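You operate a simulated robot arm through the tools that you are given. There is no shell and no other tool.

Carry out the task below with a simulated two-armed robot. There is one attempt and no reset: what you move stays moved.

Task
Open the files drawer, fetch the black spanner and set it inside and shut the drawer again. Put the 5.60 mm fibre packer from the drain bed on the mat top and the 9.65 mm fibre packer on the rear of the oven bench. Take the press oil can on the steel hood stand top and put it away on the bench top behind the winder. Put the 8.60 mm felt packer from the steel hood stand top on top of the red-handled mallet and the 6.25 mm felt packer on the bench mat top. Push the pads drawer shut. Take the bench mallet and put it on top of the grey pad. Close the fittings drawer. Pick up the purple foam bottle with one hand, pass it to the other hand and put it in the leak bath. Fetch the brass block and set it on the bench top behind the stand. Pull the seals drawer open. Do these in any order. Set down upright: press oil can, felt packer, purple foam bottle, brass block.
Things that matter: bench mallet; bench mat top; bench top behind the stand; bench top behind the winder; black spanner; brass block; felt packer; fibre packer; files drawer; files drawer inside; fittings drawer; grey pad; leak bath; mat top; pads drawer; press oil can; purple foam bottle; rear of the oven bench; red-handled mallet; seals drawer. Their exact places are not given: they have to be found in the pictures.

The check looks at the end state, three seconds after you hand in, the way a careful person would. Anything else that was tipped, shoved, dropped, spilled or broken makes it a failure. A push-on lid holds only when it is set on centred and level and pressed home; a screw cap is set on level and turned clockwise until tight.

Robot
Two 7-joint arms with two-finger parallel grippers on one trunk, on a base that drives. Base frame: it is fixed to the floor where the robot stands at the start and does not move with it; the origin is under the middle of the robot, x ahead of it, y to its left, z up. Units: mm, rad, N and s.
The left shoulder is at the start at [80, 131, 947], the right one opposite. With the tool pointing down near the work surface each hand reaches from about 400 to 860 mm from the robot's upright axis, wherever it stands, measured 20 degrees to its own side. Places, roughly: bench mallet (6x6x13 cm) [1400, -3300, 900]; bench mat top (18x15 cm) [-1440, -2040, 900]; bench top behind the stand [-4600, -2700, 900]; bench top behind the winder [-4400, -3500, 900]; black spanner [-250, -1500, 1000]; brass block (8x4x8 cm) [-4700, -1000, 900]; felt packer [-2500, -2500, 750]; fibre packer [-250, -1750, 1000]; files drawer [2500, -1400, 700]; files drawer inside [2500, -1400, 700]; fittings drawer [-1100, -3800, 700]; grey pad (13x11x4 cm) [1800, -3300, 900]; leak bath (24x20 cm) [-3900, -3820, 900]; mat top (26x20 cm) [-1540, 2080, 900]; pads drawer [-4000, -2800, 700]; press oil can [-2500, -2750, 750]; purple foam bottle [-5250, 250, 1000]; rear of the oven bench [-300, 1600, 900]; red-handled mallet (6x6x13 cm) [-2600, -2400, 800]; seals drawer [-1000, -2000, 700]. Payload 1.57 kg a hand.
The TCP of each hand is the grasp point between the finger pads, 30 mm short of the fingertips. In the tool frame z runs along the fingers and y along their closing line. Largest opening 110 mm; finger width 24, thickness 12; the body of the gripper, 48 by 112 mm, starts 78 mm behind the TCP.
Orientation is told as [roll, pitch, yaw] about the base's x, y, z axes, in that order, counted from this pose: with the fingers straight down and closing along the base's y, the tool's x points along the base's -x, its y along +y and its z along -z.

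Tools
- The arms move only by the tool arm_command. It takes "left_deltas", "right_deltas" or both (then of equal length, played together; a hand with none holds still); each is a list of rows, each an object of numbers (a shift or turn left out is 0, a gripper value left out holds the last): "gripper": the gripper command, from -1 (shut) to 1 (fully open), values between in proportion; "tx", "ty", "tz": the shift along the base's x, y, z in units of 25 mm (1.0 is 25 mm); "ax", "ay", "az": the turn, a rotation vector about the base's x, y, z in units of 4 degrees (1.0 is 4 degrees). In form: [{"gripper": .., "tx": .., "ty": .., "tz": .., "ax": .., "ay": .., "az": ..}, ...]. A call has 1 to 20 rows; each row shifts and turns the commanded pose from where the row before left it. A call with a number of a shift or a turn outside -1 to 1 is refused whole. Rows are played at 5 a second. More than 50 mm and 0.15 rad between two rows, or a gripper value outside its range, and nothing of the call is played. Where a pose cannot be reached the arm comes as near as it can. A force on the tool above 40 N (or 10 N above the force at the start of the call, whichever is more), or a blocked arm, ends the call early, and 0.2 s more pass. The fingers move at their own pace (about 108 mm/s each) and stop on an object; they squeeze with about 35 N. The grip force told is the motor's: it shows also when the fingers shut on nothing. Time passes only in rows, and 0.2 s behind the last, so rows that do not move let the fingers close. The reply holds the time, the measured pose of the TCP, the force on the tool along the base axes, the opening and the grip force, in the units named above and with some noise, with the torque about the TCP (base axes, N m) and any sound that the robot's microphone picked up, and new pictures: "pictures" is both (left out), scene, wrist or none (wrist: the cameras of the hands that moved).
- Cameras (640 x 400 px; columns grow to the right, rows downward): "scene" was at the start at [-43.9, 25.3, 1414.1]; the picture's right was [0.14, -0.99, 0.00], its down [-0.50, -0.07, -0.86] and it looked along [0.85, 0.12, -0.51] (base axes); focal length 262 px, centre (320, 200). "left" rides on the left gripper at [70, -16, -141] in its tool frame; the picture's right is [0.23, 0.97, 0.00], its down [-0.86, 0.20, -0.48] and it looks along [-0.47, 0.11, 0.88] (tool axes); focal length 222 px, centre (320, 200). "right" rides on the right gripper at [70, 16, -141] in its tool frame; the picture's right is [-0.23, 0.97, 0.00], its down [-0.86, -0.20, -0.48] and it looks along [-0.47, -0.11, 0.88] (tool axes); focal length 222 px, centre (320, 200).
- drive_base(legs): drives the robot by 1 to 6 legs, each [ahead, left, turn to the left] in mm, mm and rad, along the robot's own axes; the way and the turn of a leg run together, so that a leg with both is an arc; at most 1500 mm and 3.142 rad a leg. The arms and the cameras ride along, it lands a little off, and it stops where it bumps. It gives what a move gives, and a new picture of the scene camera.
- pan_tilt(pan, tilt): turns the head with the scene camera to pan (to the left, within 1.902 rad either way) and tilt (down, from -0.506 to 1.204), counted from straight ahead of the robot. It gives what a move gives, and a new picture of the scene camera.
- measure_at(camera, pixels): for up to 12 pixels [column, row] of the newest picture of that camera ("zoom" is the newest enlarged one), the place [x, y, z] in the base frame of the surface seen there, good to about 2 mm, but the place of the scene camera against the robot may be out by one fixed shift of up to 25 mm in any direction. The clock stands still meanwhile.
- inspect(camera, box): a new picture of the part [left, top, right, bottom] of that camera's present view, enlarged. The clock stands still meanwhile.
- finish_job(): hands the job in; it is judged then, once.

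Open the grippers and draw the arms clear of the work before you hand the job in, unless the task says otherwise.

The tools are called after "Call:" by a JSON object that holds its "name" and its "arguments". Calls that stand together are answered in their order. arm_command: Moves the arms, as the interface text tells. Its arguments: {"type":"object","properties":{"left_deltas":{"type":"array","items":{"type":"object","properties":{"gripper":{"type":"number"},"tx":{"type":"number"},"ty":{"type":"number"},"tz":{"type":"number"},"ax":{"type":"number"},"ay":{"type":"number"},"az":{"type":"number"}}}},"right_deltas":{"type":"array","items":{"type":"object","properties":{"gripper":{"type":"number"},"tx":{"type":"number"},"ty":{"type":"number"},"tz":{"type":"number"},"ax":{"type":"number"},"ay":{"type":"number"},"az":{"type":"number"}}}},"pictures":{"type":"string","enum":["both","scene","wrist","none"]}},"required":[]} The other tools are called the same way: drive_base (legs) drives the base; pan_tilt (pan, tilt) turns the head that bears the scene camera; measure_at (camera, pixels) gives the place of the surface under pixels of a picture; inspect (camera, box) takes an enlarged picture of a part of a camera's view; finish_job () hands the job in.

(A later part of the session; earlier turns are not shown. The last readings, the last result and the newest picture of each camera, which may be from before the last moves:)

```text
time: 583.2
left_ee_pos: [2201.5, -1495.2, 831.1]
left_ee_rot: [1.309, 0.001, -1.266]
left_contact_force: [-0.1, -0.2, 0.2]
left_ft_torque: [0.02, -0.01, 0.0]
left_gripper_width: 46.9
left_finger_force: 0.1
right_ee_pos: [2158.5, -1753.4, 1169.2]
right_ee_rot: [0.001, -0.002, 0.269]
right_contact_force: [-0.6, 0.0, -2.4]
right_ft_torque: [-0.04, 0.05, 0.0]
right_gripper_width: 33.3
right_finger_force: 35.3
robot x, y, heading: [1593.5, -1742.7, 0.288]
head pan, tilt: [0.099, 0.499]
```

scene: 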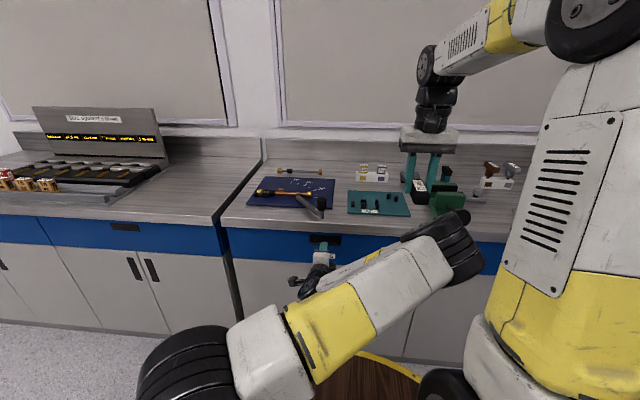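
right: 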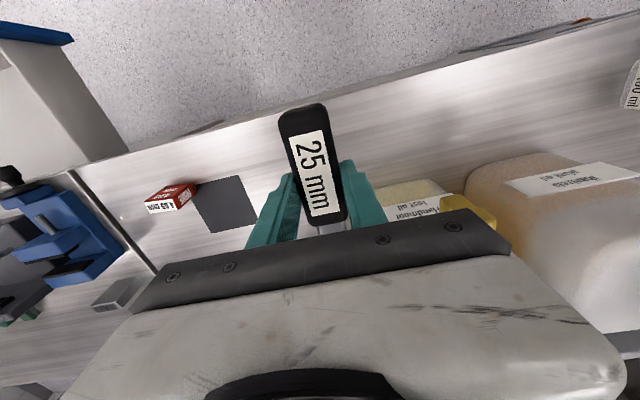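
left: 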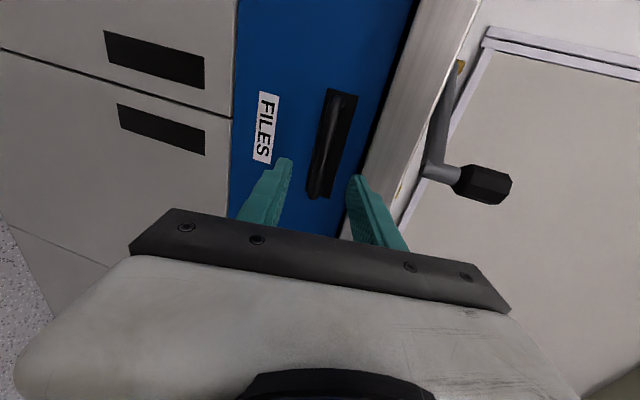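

The bar is between the fingers as before. I measure it once more, then advance.

Call:
{"name": "measure_at", "arguments": {"camera": "left", "pixels": [[330, 120], [325, 150], [318, 180], [345, 130], [264, 130]]}}

Call:
{"name": "arm_command", "arguments": {"left_deltas": [{"tx": 0.724, "ty": 0.22, "tz": -0.18}, {"tx": 0.724, "ty": 0.22, "tz": -0.18}, {"tx": 0.724, "ty": 0.22, "tz": -0.18}, {"tx": 0}], "pictures": "wrist"}}

```text
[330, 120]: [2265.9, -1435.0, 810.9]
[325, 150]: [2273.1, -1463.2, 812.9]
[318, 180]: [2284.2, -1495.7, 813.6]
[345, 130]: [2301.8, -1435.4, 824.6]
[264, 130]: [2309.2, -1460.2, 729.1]
```

```text
time: 584.2
left_ee_pos: [2254.5, -1478.7, 819.3]
left_ee_rot: [1.308, 0.001, -1.269]
left_contact_force: [0.3, 0.3, 0.8]
left_ft_torque: [0.0, 0.0, -0.04]
left_gripper_width: 47.0
left_finger_force: 0.0
right_ee_pos: [2156.6, -1753.1, 1169.8]
right_ee_rot: [0.0, -0.001, 0.27]
right_contact_force: [-0.3, -0.2, -2.7]
right_ft_torque: [0.0, 0.01, 0.0]
right_gripper_width: 33.5
right_finger_force: 35.4
robot x, y, heading: [1599.9, -1742.8, 0.295]
head pan, tilt: [0.099, 0.499]
```

left: 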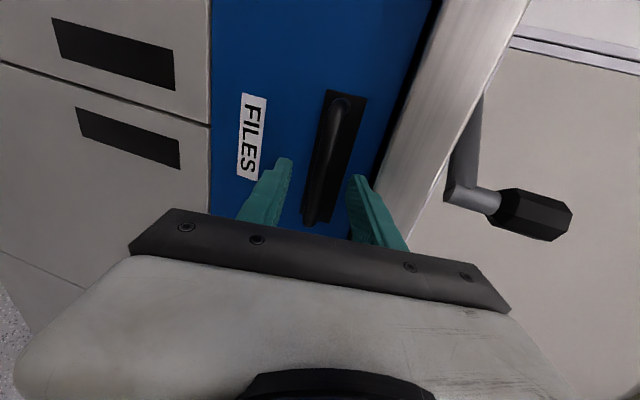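

I advance the last 16 mm and close on the bar.

Call:
{"name": "arm_command", "arguments": {"left_deltas": [{"tx": 0.61, "ty": 0.185, "tz": -0.17}, {"tx": 0}, {"gripper": -1}, {"gripper": -1}, {"gripper": -1}], "pictures": "none"}}

Call:
{"name": "arm_command", "arguments": {"left_deltas": [{"tx": -0.48, "ty": -0.145}, {"tx": -0.67, "ty": -0.203}, {"tx": -0.67, "ty": -0.203}, {"tx": 0}]}}

```text
time: 585.5
left_ee_pos: [2270.5, -1474.0, 813.8]
left_ee_rot: [1.307, 0.001, -1.271]
left_contact_force: [1.5, 1.6, -1.2]
left_ft_torque: [0.12, 0.0, -0.21]
left_gripper_width: 12.9
left_finger_force: 29.6
right_ee_pos: [2157.7, -1752.6, 1169.5]
right_ee_rot: [0.002, -0.001, 0.268]
right_contact_force: [-0.3, 0.4, -3.0]
right_ft_torque: [0.04, 0.02, -0.03]
right_gripper_width: 33.5
right_finger_force: 34.8
robot x, y, heading: [1599.3, -1744.6, 0.289]
head pan, tilt: [0.099, 0.499]
```

```text
time: 586.5
left_ee_pos: [2224.9, -1489.0, 814.1]
left_ee_rot: [1.308, 0.002, -1.267]
left_contact_force: [-0.5, -2.9, -2.4]
left_ft_torque: [0.18, 0.11, 0.18]
left_gripper_width: 13.0
left_finger_force: 29.8
right_ee_pos: [2157.4, -1752.3, 1170.0]
right_ee_rot: [0.0, -0.002, 0.268]
right_contact_force: [-0.3, 0.4, -2.5]
right_ft_torque: [0.02, 0.04, 0.01]
right_gripper_width: 33.7
right_finger_force: 34.8
robot x, y, heading: [1599.6, -1748.6, 0.293]
head pan, tilt: [0.099, 0.499]
```

scene: 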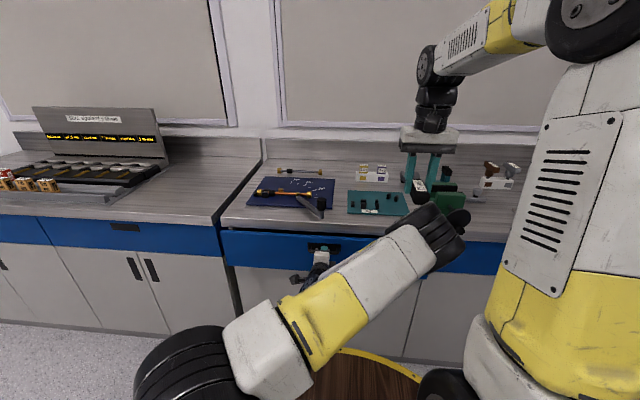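
left: 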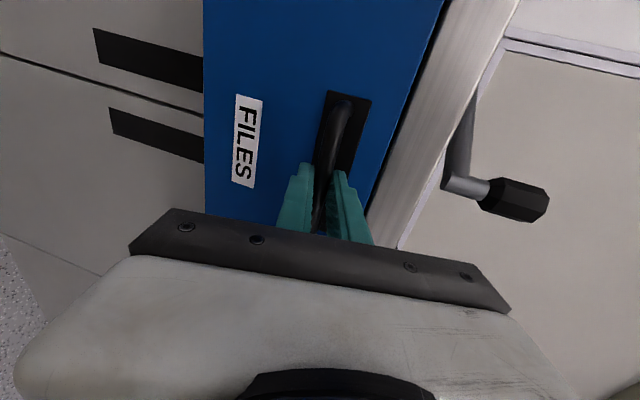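

The FILES drawer moves. I back the base 220 mm to open it.

Call:
{"name": "drive_base", "arguments": {"legs": [[-220, 0, 0]]}}

Call:
{"name": "arm_command", "arguments": {"left_deltas": [{"gripper": -0.15}, {"gripper": -0.15}, {"tx": -0.724, "ty": -0.22, "tz": 0.2}, {"tx": -0.724, "ty": -0.22, "tz": 0.2}, {"tx": -0.724, "ty": -0.22, "tz": 0.2}, {"tx": -0.724, "ty": -0.22, "tz": 0.2}]}}

```text
time: 588.1
left_ee_pos: [2050.5, -1541.0, 813.1]
left_ee_rot: [1.306, 0.004, -1.258]
left_contact_force: [1.1, 0.6, 0.4]
left_ft_torque: [-0.04, -0.06, -0.16]
left_gripper_width: 12.8
left_finger_force: 29.7
right_ee_pos: [1984.9, -1808.8, 1169.7]
right_ee_rot: [0.0, -0.003, 0.274]
right_contact_force: [-0.1, 0.3, -2.1]
right_ft_torque: [-0.01, 0.01, 0.03]
right_gripper_width: 33.6
right_finger_force: 35.3
robot x, y, heading: [1428.2, -1803.4, 0.294]
head pan, tilt: [0.099, 0.499]
stopped in leg 1: the robot was blocked; the commanded pose is now the measured one
```

scene: 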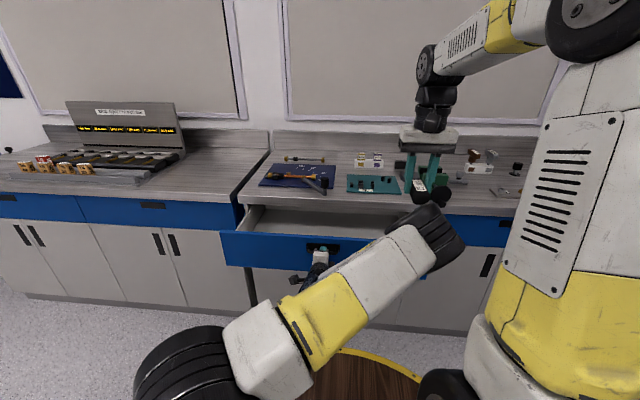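

```text
time: 589.5
left_ee_pos: [1977.7, -1563.0, 834.1]
left_ee_rot: [1.304, 0.004, -1.26]
left_contact_force: [0.2, 0.0, -0.8]
left_ft_torque: [-0.01, -0.01, -0.02]
left_gripper_width: 46.7
left_finger_force: 0.0
right_ee_pos: [1985.3, -1807.6, 1171.1]
right_ee_rot: [-0.001, -0.004, 0.273]
right_contact_force: [-0.3, 0.7, -1.9]
right_ft_torque: [-0.01, 0.04, -0.03]
right_gripper_width: 33.6
right_finger_force: 35.2
robot x, y, heading: [1427.1, -1803.2, 0.296]
head pan, tilt: [0.099, 0.499]
```

scene: 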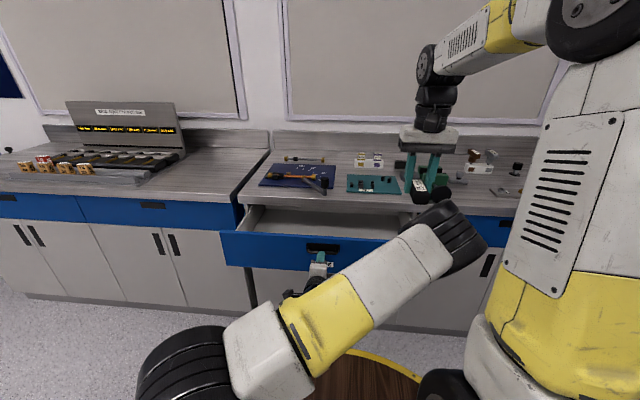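
left: 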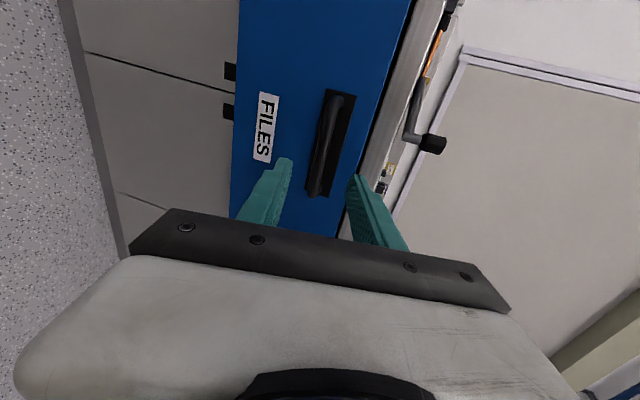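

The drawer reached its stop (about 228 mm open). I raise and untilt the left hand, moving it to the left.

Call:
{"name": "arm_command", "arguments": {"left_deltas": [{"tz": 0.7, "tx": -0.2, "ax": -0.29, "ay": 0.957}, {"tz": 0.7, "tx": -0.2, "ax": -0.29, "ay": 0.957}, {"tz": 0.7, "tx": -0.09, "ty": 0.3, "ax": -0.29, "ay": 0.957}, {"tz": 0.7, "tx": -0.09, "ty": 0.3, "ax": -0.29, "ay": 0.957}, {"tz": 0.7, "tx": -0.09, "ty": 0.3, "ax": -0.29, "ay": 0.957}, {"tz": 0.7, "tx": -0.09, "ty": 0.3, "ax": -0.29, "ay": 0.957}, {"tz": 0.7, "tx": -0.09, "ty": 0.3, "ax": -0.29, "ay": 0.957}, {"tz": 0.7, "tx": -0.09, "ty": 0.3, "ax": -0.29, "ay": 0.957}, {"tz": 0.7, "tx": -0.09, "ty": 0.3, "ax": -0.29, "ay": 0.957}, {"tz": 0.7, "tx": -0.09, "ty": 0.3, "ax": -0.29, "ay": 0.957}, {"tz": 0.7, "tx": -0.09, "ty": 0.3, "ax": -0.29, "ay": 0.957}, {"tz": 0.7, "tx": -0.09, "ty": 0.3, "ax": -0.29, "ay": 0.957}, {"tz": 0.7, "tx": -0.09, "ty": 0.3, "ax": -0.29, "ay": 0.957}, {"tz": 0.7, "tx": -0.09, "ty": 0.3, "ax": -0.29, "ay": 0.957}, {"tz": 0.7, "tx": -0.09, "ty": 0.3, "ax": -0.29, "ay": 0.957}, {"tz": 0.7, "tx": -0.09, "ty": 0.3, "ax": -0.29, "ay": 0.957}, {"tz": 0.7, "tx": -0.09, "ty": 0.3, "ax": -0.29, "ay": 0.957}, {"tz": 0.7, "tx": -0.09, "ty": 0.3, "ax": -0.29, "ay": 0.957}, {"tz": 0.7, "tx": -0.09, "ty": 0.3, "ax": -0.218, "ay": 0.718}], "pictures": "scene"}}

```text
time: 593.5
left_ee_pos: [1928.6, -1435.8, 1165.6]
left_ee_rot: [-0.008, 0.018, -1.277]
left_contact_force: [-0.1, 0.3, 0.8]
left_ft_torque: [-0.04, 0.01, 0.0]
left_gripper_width: 47.1
left_finger_force: 0.1
right_ee_pos: [1984.5, -1808.3, 1171.2]
right_ee_rot: [-0.001, -0.003, 0.273]
right_contact_force: [0.5, -0.4, -1.5]
right_ft_torque: [0.0, 0.0, 0.02]
right_gripper_width: 33.5
right_finger_force: 35.1
robot x, y, heading: [1429.5, -1802.7, 0.287]
head pan, tilt: [0.099, 0.499]
```

scene: 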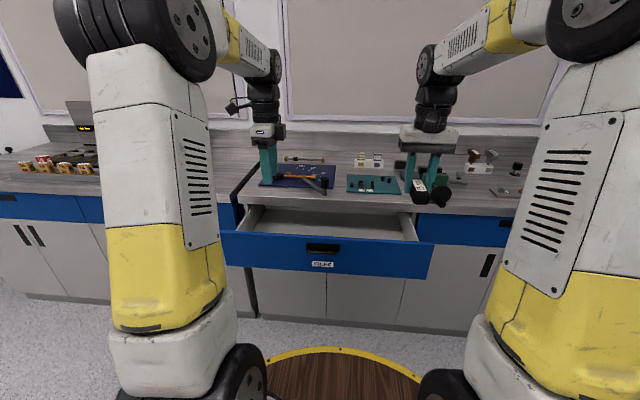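

The open drawer looks empty. I drive 240 mm ahead and check the vise wheel near the right hand.

Call:
{"name": "drive_base", "arguments": {"legs": [[240, 0, 0]]}}

Call:
{"name": "pan_tilt", "arguments": {"pan": -0.1, "tilt": 0.7}}

```text
time: 595.2
left_ee_pos: [2161.3, -1368.7, 1167.2]
left_ee_rot: [-0.005, 0.016, -1.281]
left_contact_force: [0.9, 0.0, 1.1]
left_ft_torque: [-0.01, -0.02, 0.02]
left_gripper_width: 46.9
left_finger_force: 0.1
right_ee_pos: [2215.0, -1740.3, 1170.6]
right_ee_rot: [-0.001, -0.003, 0.269]
right_contact_force: [-0.4, -0.2, -2.1]
right_ft_torque: [0.01, 0.02, 0.01]
right_gripper_width: 33.4
right_finger_force: 34.7
robot x, y, heading: [1655.6, -1732.5, 0.29]
head pan, tilt: [0.099, 0.499]
```

scene: 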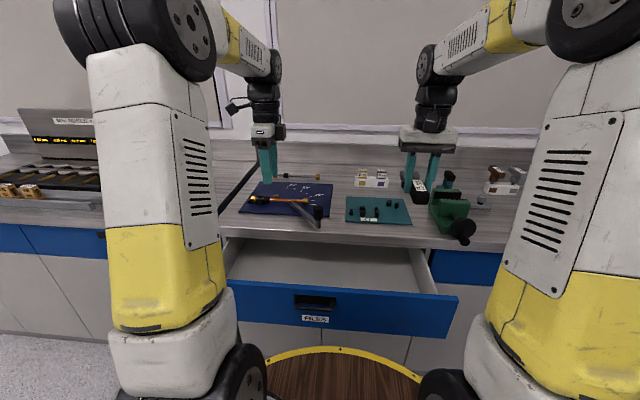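

```text
time: 596.0
left_ee_pos: [2161.2, -1367.9, 1165.7]
left_ee_rot: [-0.005, 0.017, -1.28]
left_contact_force: [0.7, -0.9, -0.5]
left_ft_torque: [-0.01, 0.03, 0.02]
left_gripper_width: 46.9
left_finger_force: 0.0
right_ee_pos: [2216.0, -1740.6, 1171.3]
right_ee_rot: [-0.001, -0.004, 0.267]
right_contact_force: [0.6, 0.1, -2.0]
right_ft_torque: [-0.01, 0.04, 0.0]
right_gripper_width: 33.6
right_finger_force: 35.3
robot x, y, heading: [1655.9, -1735.7, 0.29]
head pan, tilt: [-0.099, 0.7]
```

scene: 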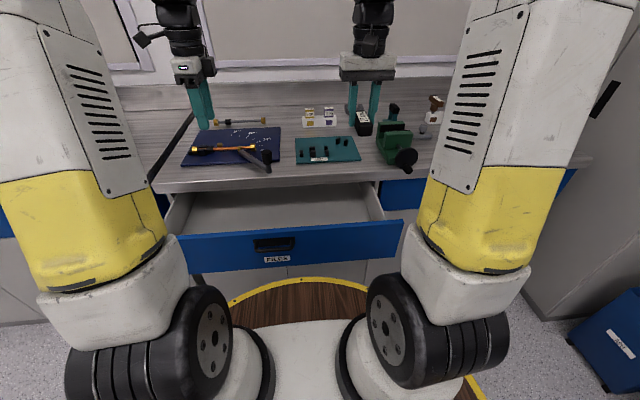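

I measure the drawer's inside, front panel, slab edge, vise wheel and the upright tool handle.

Call:
{"name": "measure_at", "arguments": {"camera": "scene", "pixels": [[290, 208], [290, 222], [340, 210], [300, 187], [290, 231], [378, 215], [180, 222], [406, 160], [266, 160], [300, 283], [360, 215], [250, 210]]}}

```text
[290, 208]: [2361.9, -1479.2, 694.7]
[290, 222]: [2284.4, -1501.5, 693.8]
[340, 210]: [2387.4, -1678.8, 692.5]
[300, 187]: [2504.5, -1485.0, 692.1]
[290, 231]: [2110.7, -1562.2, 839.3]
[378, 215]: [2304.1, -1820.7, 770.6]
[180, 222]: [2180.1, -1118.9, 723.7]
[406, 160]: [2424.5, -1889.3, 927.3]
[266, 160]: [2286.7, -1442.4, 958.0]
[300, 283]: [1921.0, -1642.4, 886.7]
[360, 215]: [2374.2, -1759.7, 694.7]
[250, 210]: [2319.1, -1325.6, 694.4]
```

The drawer floor is at z≈704, opening from u≈1575 to the bench edge 1765. I move the right hand over the drawer at v≈-2200 and lower the spanner in.

Call:
{"name": "arm_command", "arguments": {"right_deltas": [{"tx": -0.07, "ty": 0.89, "az": 0.1}, {"tx": -0.07, "ty": 0.89, "az": 0.1}, {"tx": -0.07, "ty": 0.89, "az": 0.1}, {"tx": -0.07, "ty": 0.89}, {"tx": -0.07, "ty": 0.89}, {"tz": -1}, {"tz": -1}, {"tz": -1}, {"tz": -1}, {"tz": -1}, {"tz": -1}, {"tz": -1}, {"tz": -1}]}}

```text
time: 598.8
left_ee_pos: [2160.7, -1367.6, 1165.0]
left_ee_rot: [-0.004, 0.017, -1.279]
left_contact_force: [0.3, 0.2, -0.1]
left_ft_torque: [-0.01, 0.01, -0.02]
left_gripper_width: 46.9
left_finger_force: 0.0
right_ee_pos: [2206.1, -1630.3, 972.9]
right_ee_rot: [-0.001, -0.003, 0.29]
right_contact_force: [-0.4, -1.0, -1.8]
right_ft_torque: [-0.01, 0.02, -0.01]
right_gripper_width: 33.7
right_finger_force: 35.5
robot x, y, heading: [1656.8, -1735.5, 0.289]
head pan, tilt: [-0.099, 0.7]
```

scene: 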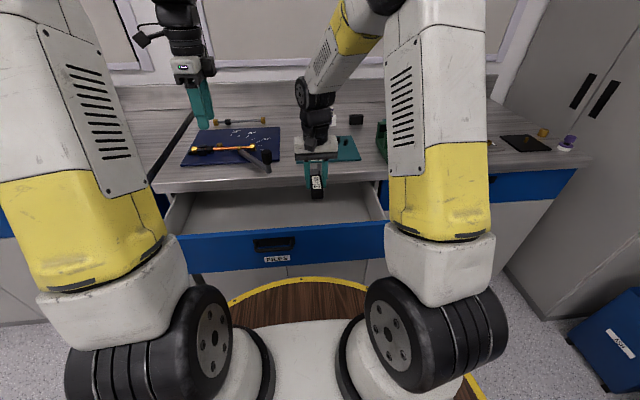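
right: 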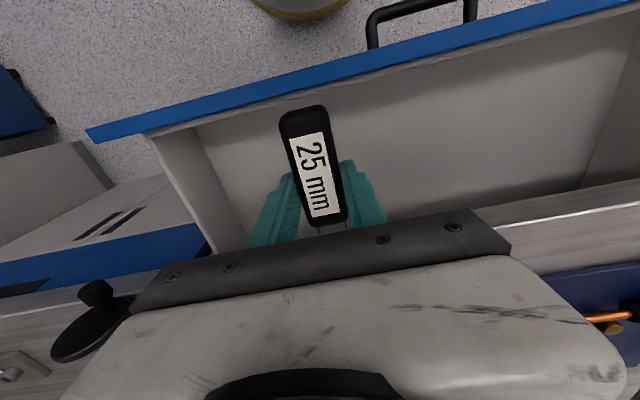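

I check the slab edge and drawer front with the wrist camera before lowering further.

Call:
{"name": "measure_at", "arguments": {"camera": "right", "pixels": [[600, 212], [560, 235], [250, 110], [300, 92], [260, 200], [220, 200], [500, 150], [310, 112]]}}

```text
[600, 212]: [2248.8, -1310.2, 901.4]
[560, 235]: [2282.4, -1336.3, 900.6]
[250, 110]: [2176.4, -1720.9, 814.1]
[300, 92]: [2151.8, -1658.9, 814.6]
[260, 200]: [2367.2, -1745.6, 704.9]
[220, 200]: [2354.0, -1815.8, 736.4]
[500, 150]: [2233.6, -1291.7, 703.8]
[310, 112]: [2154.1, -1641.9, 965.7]
```

The handle end is only about 5 mm from the drawer front, so I turn the spanner 40° and shift 10 mm inward for more room.

Call:
{"name": "arm_command", "arguments": {"right_deltas": [{"az": -1, "tx": 0.38, "ty": 0.12}, {"az": -1}, {"az": -1}, {"az": -1}, {"az": -1}, {"az": -1}, {"az": -1}, {"az": -1}, {"az": -1}, {"az": -1}], "pictures": "wrist"}}

```text
time: 601.0
left_ee_pos: [2161.2, -1369.0, 1165.5]
left_ee_rot: [-0.008, 0.017, -1.28]
left_contact_force: [0.6, -0.3, -0.1]
left_ft_torque: [0.01, 0.0, 0.0]
left_gripper_width: 47.1
left_finger_force: 0.1
right_ee_pos: [2215.6, -1627.4, 970.3]
right_ee_rot: [-0.001, -0.002, -0.41]
right_contact_force: [0.5, -1.1, -2.1]
right_ft_torque: [0.01, 0.04, 0.02]
right_gripper_width: 33.5
right_finger_force: 34.9
robot x, y, heading: [1658.7, -1735.4, 0.286]
head pan, tilt: [-0.099, 0.7]
```

right: 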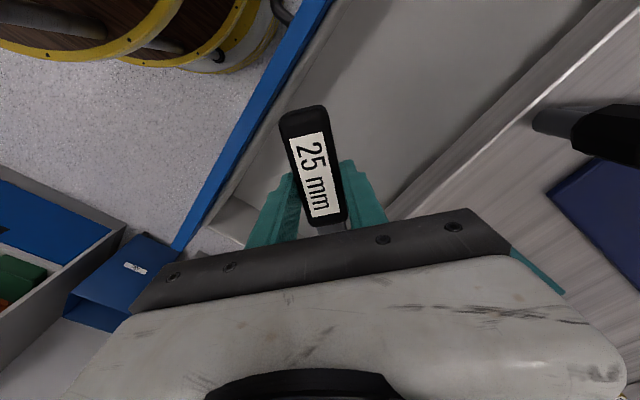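

Good clearance now. I lower into the drawer to just above the floor.

Call:
{"name": "arm_command", "arguments": {"right_deltas": [{"tx": 0.2, "ty": 0.06, "tz": -0.8}, {"tz": -1}, {"tz": -1}, {"tz": -1}, {"tz": -1}, {"tz": -1}, {"tz": -1}, {"tz": -1}, {"tz": -1}, {"tz": 0}]}}

```text
time: 603.2
left_ee_pos: [2160.2, -1367.7, 1166.4]
left_ee_rot: [-0.005, 0.017, -1.279]
left_contact_force: [-0.5, -0.1, 1.1]
left_ft_torque: [0.01, 0.02, 0.02]
left_gripper_width: 46.8
left_finger_force: 0.1
right_ee_pos: [2220.1, -1626.2, 749.6]
right_ee_rot: [0.0, -0.005, -0.41]
right_contact_force: [-1.1, -0.2, -2.0]
right_ft_torque: [0.02, 0.04, 0.0]
right_gripper_width: 33.5
right_finger_force: 34.9
robot x, y, heading: [1656.5, -1732.2, 0.287]
head pan, tilt: [-0.099, 0.7]
```

scene: 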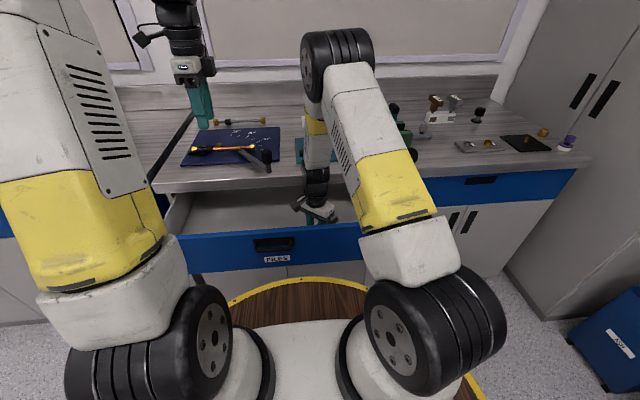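
right: 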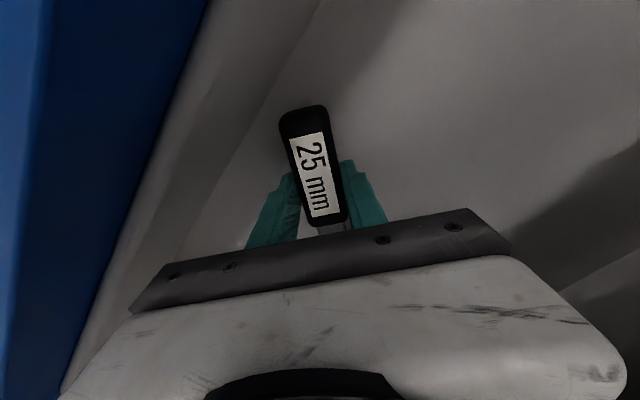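

The spanner is inside, about 12 mm above the floor. I lower in steps to contact.

Call:
{"name": "arm_command", "arguments": {"right_deltas": [{"tz": -0.3}, {"tz": -0.12}, {"tz": 0}], "pictures": "none"}}

Call:
{"name": "arm_command", "arguments": {"right_deltas": [{"tz": -0.08}, {"tz": 0}], "pictures": "none"}}

```text
time: 604.0
left_ee_pos: [2160.3, -1368.2, 1164.9]
left_ee_rot: [-0.005, 0.017, -1.28]
left_contact_force: [-0.4, 1.1, -0.1]
left_ft_torque: [-0.06, 0.0, 0.04]
left_gripper_width: 47.0
left_finger_force: 0.1
right_ee_pos: [2220.2, -1626.8, 740.4]
right_ee_rot: [0.0, -0.002, -0.408]
right_contact_force: [0.3, -0.6, -2.6]
right_ft_torque: [0.0, 0.06, 0.02]
right_gripper_width: 33.5
right_finger_force: 34.5
robot x, y, heading: [1657.7, -1734.7, 0.289]
head pan, tilt: [-0.099, 0.7]
```

```text
time: 604.6
left_ee_pos: [2160.0, -1368.7, 1166.7]
left_ee_rot: [-0.004, 0.018, -1.28]
left_contact_force: [-0.7, -0.9, 0.1]
left_ft_torque: [0.01, -0.01, 0.0]
left_gripper_width: 46.7
left_finger_force: 0.1
right_ee_pos: [2221.0, -1625.6, 739.1]
right_ee_rot: [0.004, -0.007, -0.407]
right_contact_force: [1.5, -0.9, 21.5]
right_ft_torque: [-0.48, -0.25, 0.02]
right_gripper_width: 33.6
right_finger_force: 35.1
robot x, y, heading: [1656.9, -1735.6, 0.287]
head pan, tilt: [-0.099, 0.7]
```

Contact with the drawer floor. I ease, open the fingers and lift straight out.

Call:
{"name": "arm_command", "arguments": {"right_deltas": [{"tz": 0.04}, {"gripper": 0.1}, {"gripper": 0.1}, {"gripper": 0.1}, {"tz": 1}, {"tz": 1}, {"tz": 1}, {"tz": 1}, {"tz": 1}, {"tz": 1}, {"tz": 1}, {"tz": 1}, {"tz": 1}, {"tz": 1}, {"tz": 1}]}}

```text
time: 607.8
left_ee_pos: [2161.8, -1368.0, 1166.7]
left_ee_rot: [-0.005, 0.019, -1.279]
left_contact_force: [1.2, 0.1, -0.6]
left_ft_torque: [-0.02, -0.01, -0.01]
left_gripper_width: 47.0
left_finger_force: 0.0
right_ee_pos: [2219.4, -1624.8, 1014.5]
right_ee_rot: [0.001, -0.003, -0.407]
right_contact_force: [0.5, 0.1, -0.7]
right_ft_torque: [0.0, 0.01, -0.03]
right_gripper_width: 60.6
right_finger_force: 0.1
robot x, y, heading: [1656.4, -1736.6, 0.295]
head pan, tilt: [-0.099, 0.7]
```

scene: 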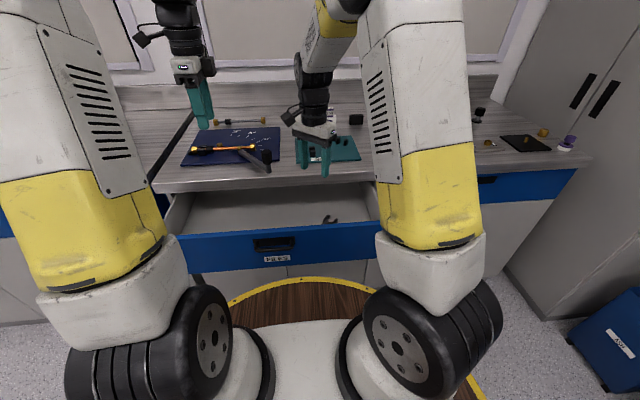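
right: 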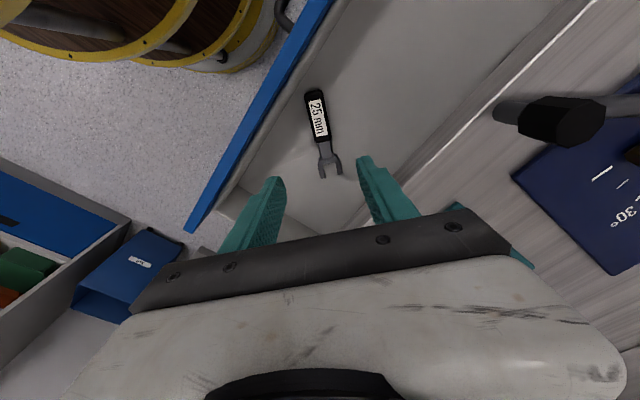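

The spanner lies inside the drawer. I raise the right hand, back off 170 mm, and prepare the left hand to push the drawer shut.

Call:
{"name": "arm_command", "arguments": {"right_deltas": [{"tz": 1, "az": 1}, {"tz": 1, "az": 1}, {"tz": 1, "az": 1}, {"tz": 1, "az": 1}, {"tz": 1, "az": 1}, {"tz": 1, "az": 1}, {"tz": 0.5, "az": 1}, {"az": 1}, {"az": 1}, {"az": 1}], "pictures": "none"}}

Call:
{"name": "drive_base", "arguments": {"legs": [[-170, 0, 0]]}}

```text
time: 610.0
left_ee_pos: [2161.1, -1367.8, 1166.4]
left_ee_rot: [-0.006, 0.016, -1.281]
left_contact_force: [-0.1, 0.0, 1.1]
left_ft_torque: [0.0, 0.0, 0.01]
left_gripper_width: 46.7
left_finger_force: 0.0
right_ee_pos: [2221.1, -1625.2, 1177.7]
right_ee_rot: [-0.001, -0.002, 0.291]
right_contact_force: [0.3, 0.4, -0.1]
right_ft_torque: [0.01, 0.01, 0.01]
right_gripper_width: 60.6
right_finger_force: 0.1
robot x, y, heading: [1657.5, -1735.6, 0.289]
head pan, tilt: [-0.099, 0.7]
```

```text
time: 611.4
left_ee_pos: [2000.3, -1415.5, 1164.8]
left_ee_rot: [-0.005, 0.018, -1.28]
left_contact_force: [0.2, 0.0, 0.0]
left_ft_torque: [0.01, 0.0, -0.01]
left_gripper_width: 46.8
left_finger_force: 0.0
right_ee_pos: [2061.0, -1674.9, 1176.7]
right_ee_rot: [-0.001, -0.004, 0.288]
right_contact_force: [-1.0, -0.5, 0.4]
right_ft_torque: [0.01, -0.03, 0.0]
right_gripper_width: 60.7
right_finger_force: 0.1
robot x, y, heading: [1494.3, -1783.9, 0.289]
head pan, tilt: [-0.099, 0.7]
```

scene: 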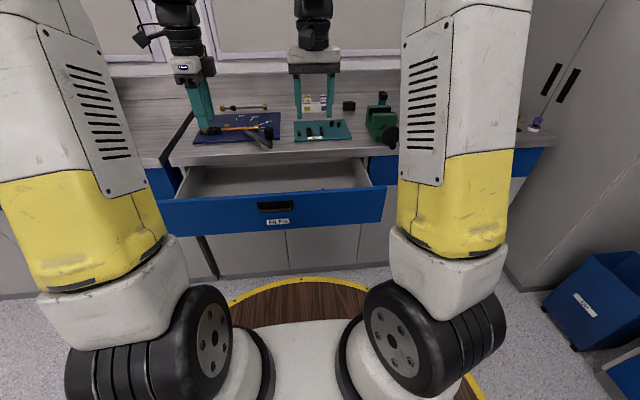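

I close the left gripper, tilt it 75° forward and lower it before the FILES label.

Call:
{"name": "arm_command", "arguments": {"left_deltas": [{"gripper": -1, "tz": -0.9, "ty": -0.28}, {"tx": 0.012, "ty": -0.28, "tz": -0.885, "ax": 0.29, "ay": -0.957}, {"tx": 0.012, "ty": -0.28, "tz": -0.885, "ax": 0.29, "ay": -0.957}, {"tx": 0.012, "ty": -0.28, "tz": -0.885, "ax": 0.29, "ay": -0.957}, {"tx": 0.012, "ty": -0.28, "tz": -0.885, "ax": 0.29, "ay": -0.957}, {"tx": 0.012, "ty": -0.28, "tz": -0.885, "ax": 0.29, "ay": -0.957}, {"tx": 0.012, "ty": -0.28, "tz": -0.885, "ax": 0.29, "ay": -0.957}, {"tx": 0.012, "ty": -0.28, "tz": -0.885, "ax": 0.29, "ay": -0.957}, {"tx": 0.012, "ty": -0.28, "tz": -0.885, "ax": 0.29, "ay": -0.957}, {"tx": 0.012, "ty": -0.28, "tz": -0.885, "ax": 0.29, "ay": -0.957}, {"tx": 0.012, "ty": -0.28, "tz": -0.885, "ax": 0.29, "ay": -0.957}, {"tx": 0.012, "ty": -0.28, "tz": -0.885, "ax": 0.29, "ay": -0.957}, {"tx": 0.012, "ty": -0.28, "tz": -0.885, "ax": 0.29, "ay": -0.957}, {"tx": 0.012, "ty": -0.28, "tz": -0.885, "ax": 0.29, "ay": -0.957}, {"tx": 0.012, "ty": -0.28, "tz": -0.885, "ax": 0.29, "ay": -0.957}, {"tx": 0.012, "ty": -0.28, "tz": -0.885, "ax": 0.29, "ay": -0.957}, {"tx": 0.012, "ty": -0.28, "tz": -0.885, "ax": 0.29, "ay": -0.957}, {"tx": 0.012, "ty": -0.28, "tz": -0.885, "ax": 0.29, "ay": -0.957}, {"tx": 0.012, "ty": -0.28, "tz": -0.885, "ax": 0.29, "ay": -0.957}]}}

```text
time: 615.4
left_ee_pos: [2007.9, -1550.1, 747.7]
left_ee_rot: [1.256, 0.009, -1.26]
left_contact_force: [-0.6, 0.1, -0.2]
left_ft_torque: [-0.02, -0.02, 0.0]
left_gripper_width: 0.2
left_finger_force: 21.6
right_ee_pos: [2060.1, -1673.5, 1177.3]
right_ee_rot: [-0.001, -0.002, 0.288]
right_contact_force: [-0.7, 0.4, 0.4]
right_ft_torque: [0.03, -0.02, -0.04]
right_gripper_width: 60.5
right_finger_force: 0.0
robot x, y, heading: [1498.2, -1781.6, 0.293]
head pan, tilt: [-0.099, 0.7]
```

scene: 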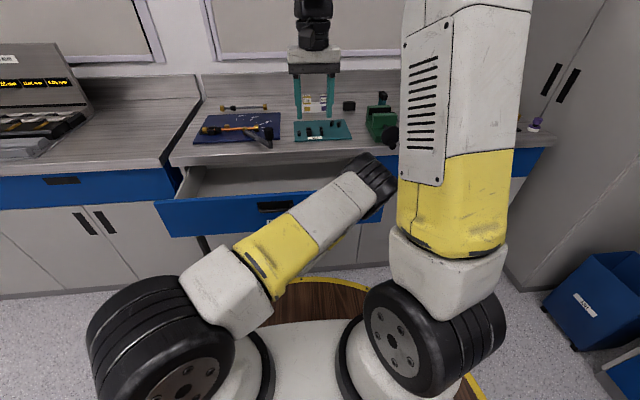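
left: 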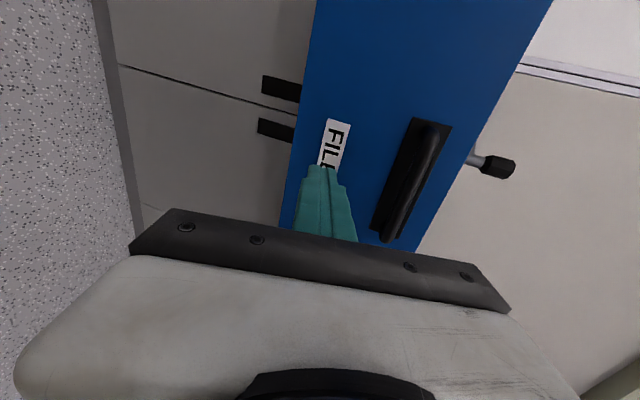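

The closed tips face the FILES label. I push along +u.

Call:
{"name": "arm_command", "arguments": {"left_deltas": [{"tx": 0.957, "ty": 0.29}, {"tx": 0.957, "ty": 0.29}, {"tx": 0.957, "ty": 0.29}, {"tx": 0.957, "ty": 0.29}, {"tx": 0.957, "ty": 0.29}, {"tx": 0.957, "ty": 0.29}, {"tx": 0.957, "ty": 0.29}, {"tx": 0.957, "ty": 0.29}, {"tx": 0.957, "ty": 0.29}], "pictures": "wrist"}}

Call:
{"name": "arm_command", "arguments": {"left_deltas": [{"tx": 0.2, "ty": 0.06}, {"tx": 0.2, "ty": 0.06}, {"tx": 0.2, "ty": 0.06}, {"tx": 0.2, "ty": 0.06}, {"tx": 0.2, "ty": 0.06}, {"tx": 0.2, "ty": 0.06}, {"tx": 0.2, "ty": 0.06}, {"tx": 0.2, "ty": 0.06}, {"tx": 0.2, "ty": 0.06}, {"tx": 0.2, "ty": 0.06}, {"tx": 0.2, "ty": 0.06}, {"tx": 0.2, "ty": 0.06}]}}

```text
time: 617.4
left_ee_pos: [2222.6, -1486.6, 745.9]
left_ee_rot: [1.25, 0.011, -1.262]
left_contact_force: [0.2, -0.3, 0.8]
left_ft_torque: [-0.03, -0.01, 0.05]
left_gripper_width: 0.0
left_finger_force: 21.5
right_ee_pos: [2060.5, -1674.4, 1176.6]
right_ee_rot: [0.001, -0.003, 0.288]
right_contact_force: [-0.1, 0.3, -0.1]
right_ft_torque: [0.01, 0.0, -0.02]
right_gripper_width: 60.6
right_finger_force: 0.0
robot x, y, heading: [1496.3, -1783.5, 0.284]
head pan, tilt: [-0.099, 0.7]
```

left: 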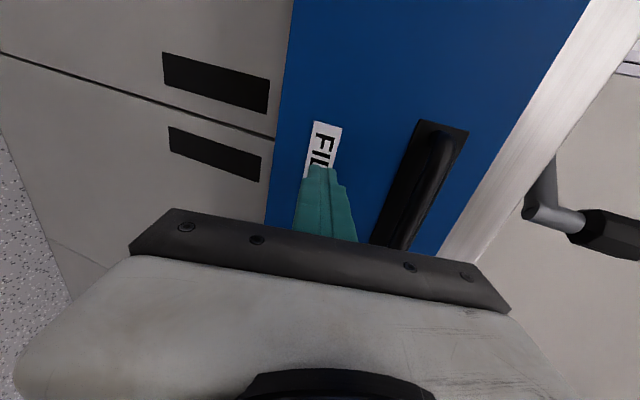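

```text
time: 620.0
left_ee_pos: [2279.6, -1468.4, 746.6]
left_ee_rot: [1.251, 0.01, -1.262]
left_contact_force: [-21.3, -7.5, 7.9]
left_ft_torque: [0.0, -0.26, -0.23]
left_gripper_width: 0.0
left_finger_force: 21.1
right_ee_pos: [2058.9, -1673.5, 1177.4]
right_ee_rot: [0.0, -0.006, 0.288]
right_contact_force: [0.2, -0.2, 0.1]
right_ft_torque: [0.03, -0.01, -0.02]
right_gripper_width: 60.5
right_finger_force: 0.0
robot x, y, heading: [1494.5, -1780.5, 0.285]
head pan, tilt: [-0.099, 0.7]
```

scene: 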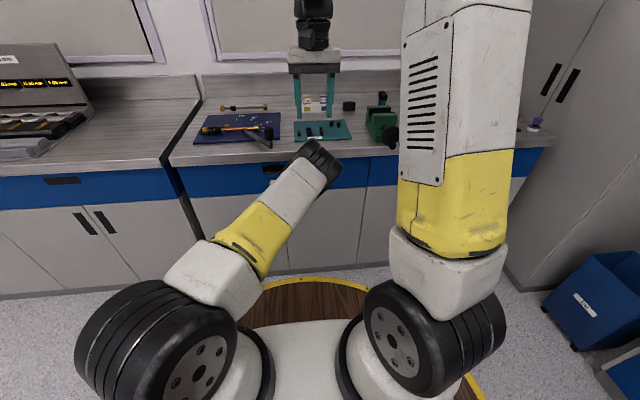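
left: 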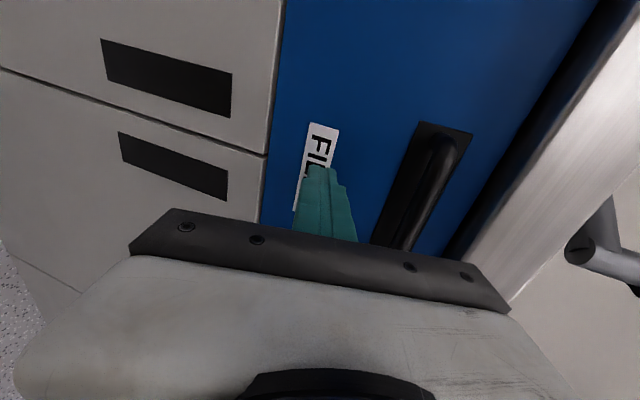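

Resistance of about 22 N: the drawer is at its stop. One more small push to confirm.

Call:
{"name": "arm_command", "arguments": {"left_deltas": [{"tx": 0.1, "ty": 0.03}, {"tx": 0.1, "ty": 0.03}, {"tx": 0.1, "ty": 0.03}], "pictures": "wrist"}}

Call:
{"name": "measure_at", "arguments": {"camera": "left", "pixels": [[300, 60], [200, 140], [330, 100], [320, 130], [150, 60]]}}

```text
time: 620.4
left_ee_pos: [2277.9, -1467.9, 746.8]
left_ee_rot: [1.249, 0.009, -1.26]
left_contact_force: [-23.8, -6.7, 13.4]
left_ft_torque: [0.04, -0.49, -0.25]
left_gripper_width: 0.0
left_finger_force: 21.5
right_ee_pos: [2059.1, -1674.3, 1177.4]
right_ee_rot: [-0.001, -0.005, 0.29]
right_contact_force: [0.3, 0.1, 0.3]
right_ft_torque: [-0.02, 0.0, -0.01]
right_gripper_width: 60.4
right_finger_force: 0.0
robot x, y, heading: [1493.5, -1783.8, 0.284]
head pan, tilt: [-0.099, 0.7]
stopped in row 1 (left hand): the force on the tool passed its limit at 48 N (the readings are from after the stop); the commanded pose is now the measured one
```

left: 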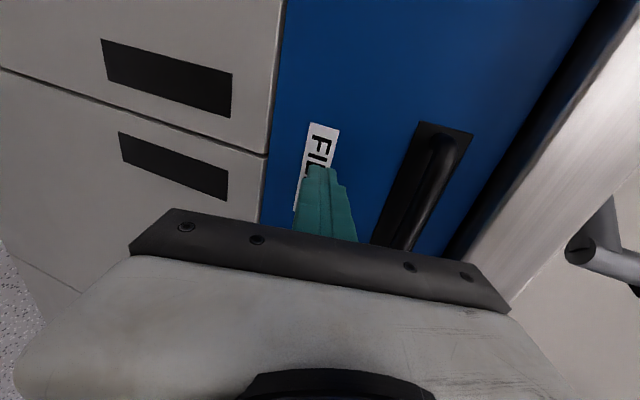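

```text
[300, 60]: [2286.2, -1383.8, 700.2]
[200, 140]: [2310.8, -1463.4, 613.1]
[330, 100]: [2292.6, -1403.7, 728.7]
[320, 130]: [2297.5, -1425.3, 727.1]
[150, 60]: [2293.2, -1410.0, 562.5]
```

The drawer face is flush with the doors (both u≈1787). I retract the left hand, then raise and untilt it and open the gripper.

Call:
{"name": "arm_command", "arguments": {"left_deltas": [{"tx": -0.957, "ty": -0.29}, {"tx": -0.957, "ty": -0.29}, {"tx": -0.957, "ty": -0.29}, {"tx": -0.957, "ty": -0.29}, {"tx": -0.957, "ty": -0.29}, {"tx": -0.957, "ty": -0.29}, {"tx": -0.957, "ty": -0.29}, {"tx": -0.957, "ty": -0.29}, {"tx": -0.957, "ty": -0.29}], "pictures": "none"}}

Call:
{"name": "arm_command", "arguments": {"left_deltas": [{"tz": 0.9, "ty": 0.2, "ax": -0.29, "ay": 0.957}, {"tz": 0.9, "ty": 0.2, "ax": -0.29, "ay": 0.957}, {"tz": 0.9, "ty": 0.2, "ax": -0.29, "ay": 0.957}, {"tz": 0.9, "ty": 0.2, "ax": -0.29, "ay": 0.957}, {"tz": 0.9, "ty": 0.2, "ax": -0.29, "ay": 0.957}, {"tz": 0.9, "ty": 0.2, "ax": -0.29, "ay": 0.957}, {"tz": 0.9, "ty": 0.2, "ax": -0.29, "ay": 0.957}, {"tz": 0.9, "ty": 0.2, "ax": -0.29, "ay": 0.957}, {"tz": 0.9, "ty": 0.2, "ax": -0.29, "ay": 0.957}, {"tz": 0.9, "ty": 0.2, "ax": -0.29, "ay": 0.957}, {"tz": 0.9, "ty": 0.2, "ax": -0.29, "ay": 0.957}, {"tz": 0.9, "ty": 0.2, "ax": -0.29, "ay": 0.957}, {"tz": 0.9, "ty": 0.2, "ax": -0.29, "ay": 0.957}, {"tz": 0.9, "ty": 0.2, "ax": -0.29, "ay": 0.957}, {"tz": 0.9, "ty": 0.2, "ax": -0.29, "ay": 0.957}, {"tz": 0.9, "ty": 0.2, "ax": -0.29, "ay": 0.957}, {"tz": 0.9, "ax": -0.29, "ay": 0.957}, {"tz": 0.5, "ax": -0.29, "ay": 0.957, "gripper": 0.5}]}}

Call:
{"name": "drive_base", "arguments": {"legs": [[-150, 0, 0]]}}

Call:
{"name": "pan_tilt", "arguments": {"pan": 0.1, "tilt": 0.45}}

```text
time: 622.4
left_ee_pos: [2064.1, -1533.2, 745.0]
left_ee_rot: [1.251, 0.009, -1.263]
left_contact_force: [-0.2, 0.4, -0.6]
left_ft_torque: [0.04, 0.01, 0.02]
left_gripper_width: 0.0
left_finger_force: 21.7
right_ee_pos: [2060.5, -1673.3, 1177.7]
right_ee_rot: [-0.002, -0.004, 0.289]
right_contact_force: [0.3, 0.4, 0.1]
right_ft_torque: [-0.04, 0.05, 0.0]
right_gripper_width: 60.4
right_finger_force: 0.1
robot x, y, heading: [1492.6, -1781.1, 0.29]
head pan, tilt: [-0.099, 0.7]
```

```text
time: 626.2
left_ee_pos: [2066.8, -1452.9, 1139.8]
left_ee_rot: [-0.01, 0.016, -1.282]
left_contact_force: [0.2, 0.3, 0.3]
left_ft_torque: [0.03, 0.02, 0.01]
left_gripper_width: 79.3
left_finger_force: 0.4
right_ee_pos: [2059.9, -1673.5, 1177.8]
right_ee_rot: [0.001, -0.002, 0.289]
right_contact_force: [-0.6, 0.0, -0.2]
right_ft_torque: [-0.02, 0.0, 0.0]
right_gripper_width: 60.7
right_finger_force: 0.0
robot x, y, heading: [1497.2, -1783.4, 0.291]
head pan, tilt: [-0.099, 0.7]
```

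scene: 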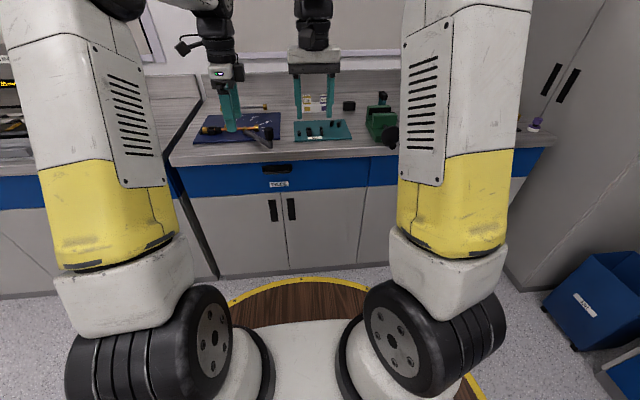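
left: 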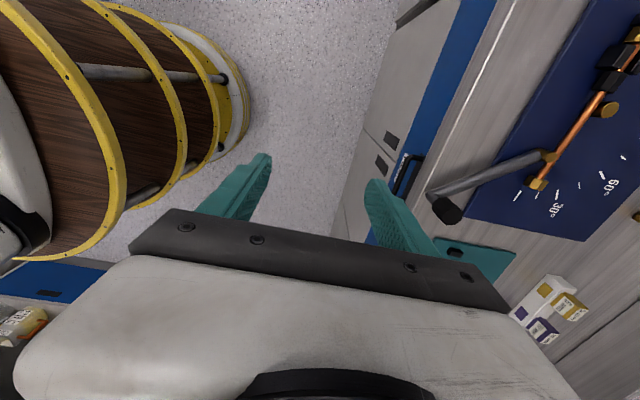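

```text
time: 627.4
left_ee_pos: [1995.9, -1480.9, 1138.6]
left_ee_rot: [-0.01, 0.02, -1.28]
left_contact_force: [0.3, -1.0, 0.3]
left_ft_torque: [0.02, 0.01, 0.0]
left_gripper_width: 82.6
left_finger_force: 0.0
right_ee_pos: [1990.9, -1703.4, 1175.9]
right_ee_rot: [0.0, -0.002, 0.29]
right_contact_force: [-0.5, -0.3, -0.2]
right_ft_torque: [0.01, -0.03, 0.01]
right_gripper_width: 60.5
right_finger_force: 0.2
robot x, y, heading: [1426.5, -1812.1, 0.293]
head pan, tilt: [-0.099, 0.7]
stopped in leg 1: the robot was blocked; the commanded pose is now the measured one
```

scene: 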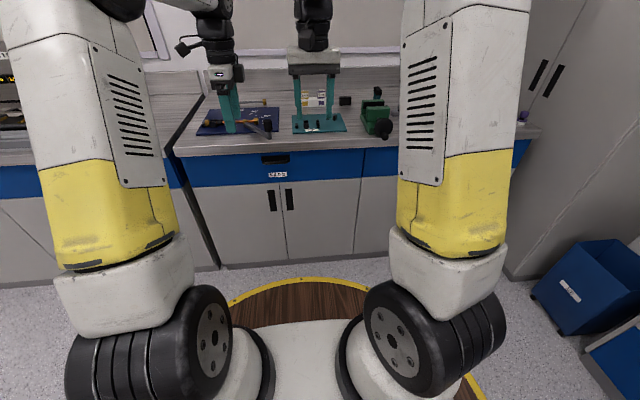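

```text
time: 628.2
left_ee_pos: [1996.3, -1481.6, 1138.1]
left_ee_rot: [-0.01, 0.018, -1.28]
left_contact_force: [1.2, -0.3, 0.4]
left_ft_torque: [-0.02, -0.03, 0.01]
left_gripper_width: 82.5
left_finger_force: 0.0
right_ee_pos: [1992.2, -1703.8, 1176.3]
right_ee_rot: [0.001, -0.001, 0.289]
right_contact_force: [0.2, -0.5, 0.2]
right_ft_torque: [0.0, 0.0, 0.01]
right_gripper_width: 60.6
right_finger_force: 0.1
robot x, y, heading: [1425.3, -1809.9, 0.295]
head pan, tilt: [0.099, 0.45]
```

scene: 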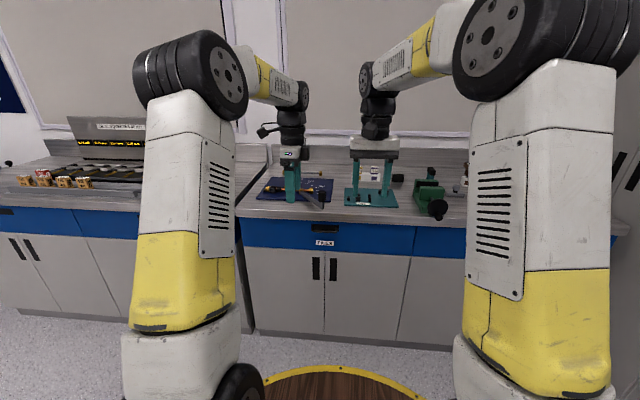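

The base was stopped at the same place as before, so something is behind it – probably the cart. I move forward a bit and look back at the cart to check it.

Call:
{"name": "drive_base", "arguments": {"legs": [[60, 0, 0]]}}

Call:
{"name": "pan_tilt", "arguments": {"pan": 1.9, "tilt": 0.7}}

```text
time: 629.2
left_ee_pos: [2055.0, -1464.4, 1138.0]
left_ee_rot: [-0.012, 0.019, -1.278]
left_contact_force: [0.3, 0.5, -0.2]
left_ft_torque: [0.0, -0.05, -0.02]
left_gripper_width: 82.2
left_finger_force: 0.1
right_ee_pos: [2049.9, -1686.2, 1174.9]
right_ee_rot: [0.001, -0.003, 0.289]
right_contact_force: [-0.4, 0.3, 0.4]
right_ft_torque: [0.04, -0.01, 0.01]
right_gripper_width: 60.8
right_finger_force: 0.1
robot x, y, heading: [1485.9, -1794.1, 0.29]
head pan, tilt: [0.099, 0.45]
```

scene: 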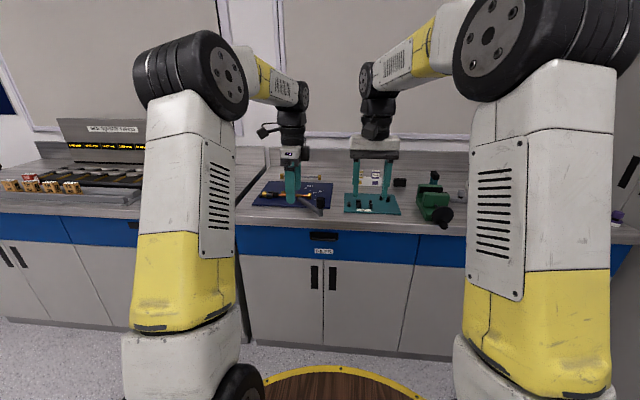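

```text
time: 631.0
left_ee_pos: [2054.9, -1463.8, 1138.2]
left_ee_rot: [-0.01, 0.019, -1.28]
left_contact_force: [-0.4, 0.3, 0.5]
left_ft_torque: [-0.02, -0.03, 0.0]
left_gripper_width: 82.5
left_finger_force: 0.0
right_ee_pos: [2050.2, -1686.2, 1175.2]
right_ee_rot: [0.0, -0.002, 0.291]
right_contact_force: [0.1, 0.0, 0.2]
right_ft_torque: [0.02, 0.0, 0.01]
right_gripper_width: 60.5
right_finger_force: 0.1
robot x, y, heading: [1486.2, -1798.0, 0.289]
head pan, tilt: [1.901, 0.7]
```

scene: 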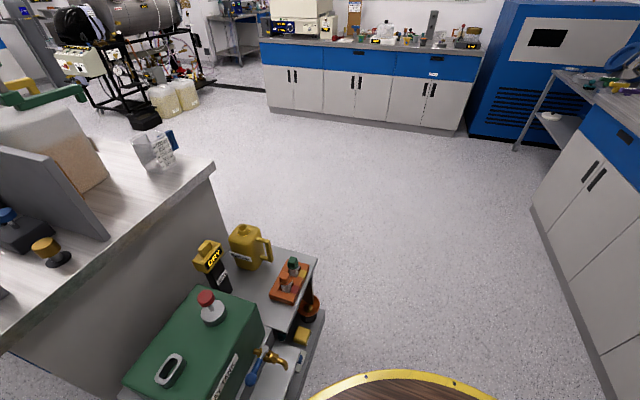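

I zoom in to check the cart's items and measure its side for comparison with the earlier values (u≈505–510).

Call:
{"name": "inspect", "arguments": {"camera": "scene", "box": [100, 210, 350, 400]}}

Call:
{"name": "measure_at", "arguments": {"camera": "scene", "pixels": [[316, 262], [300, 350], [320, 330], [209, 300], [270, 356], [290, 285], [250, 245], [312, 308], [325, 310]]}}

```text
2.11 times, centred on (225, 305) of scene
```

zoom: 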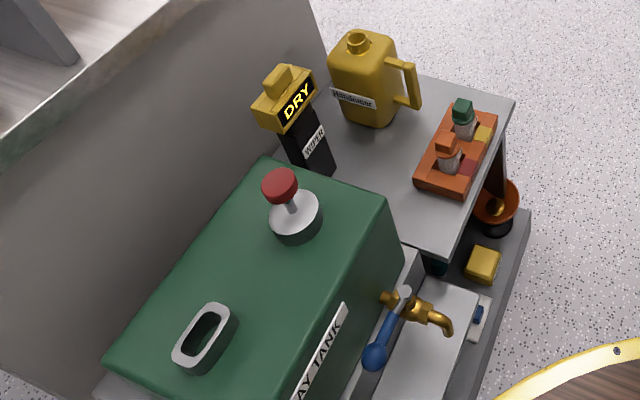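

```text
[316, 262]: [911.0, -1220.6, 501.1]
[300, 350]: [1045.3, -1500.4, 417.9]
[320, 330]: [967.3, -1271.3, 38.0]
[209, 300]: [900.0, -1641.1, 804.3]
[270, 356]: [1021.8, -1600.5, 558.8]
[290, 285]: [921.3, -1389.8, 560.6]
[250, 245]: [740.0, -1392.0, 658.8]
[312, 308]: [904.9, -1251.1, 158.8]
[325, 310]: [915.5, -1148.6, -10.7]
```

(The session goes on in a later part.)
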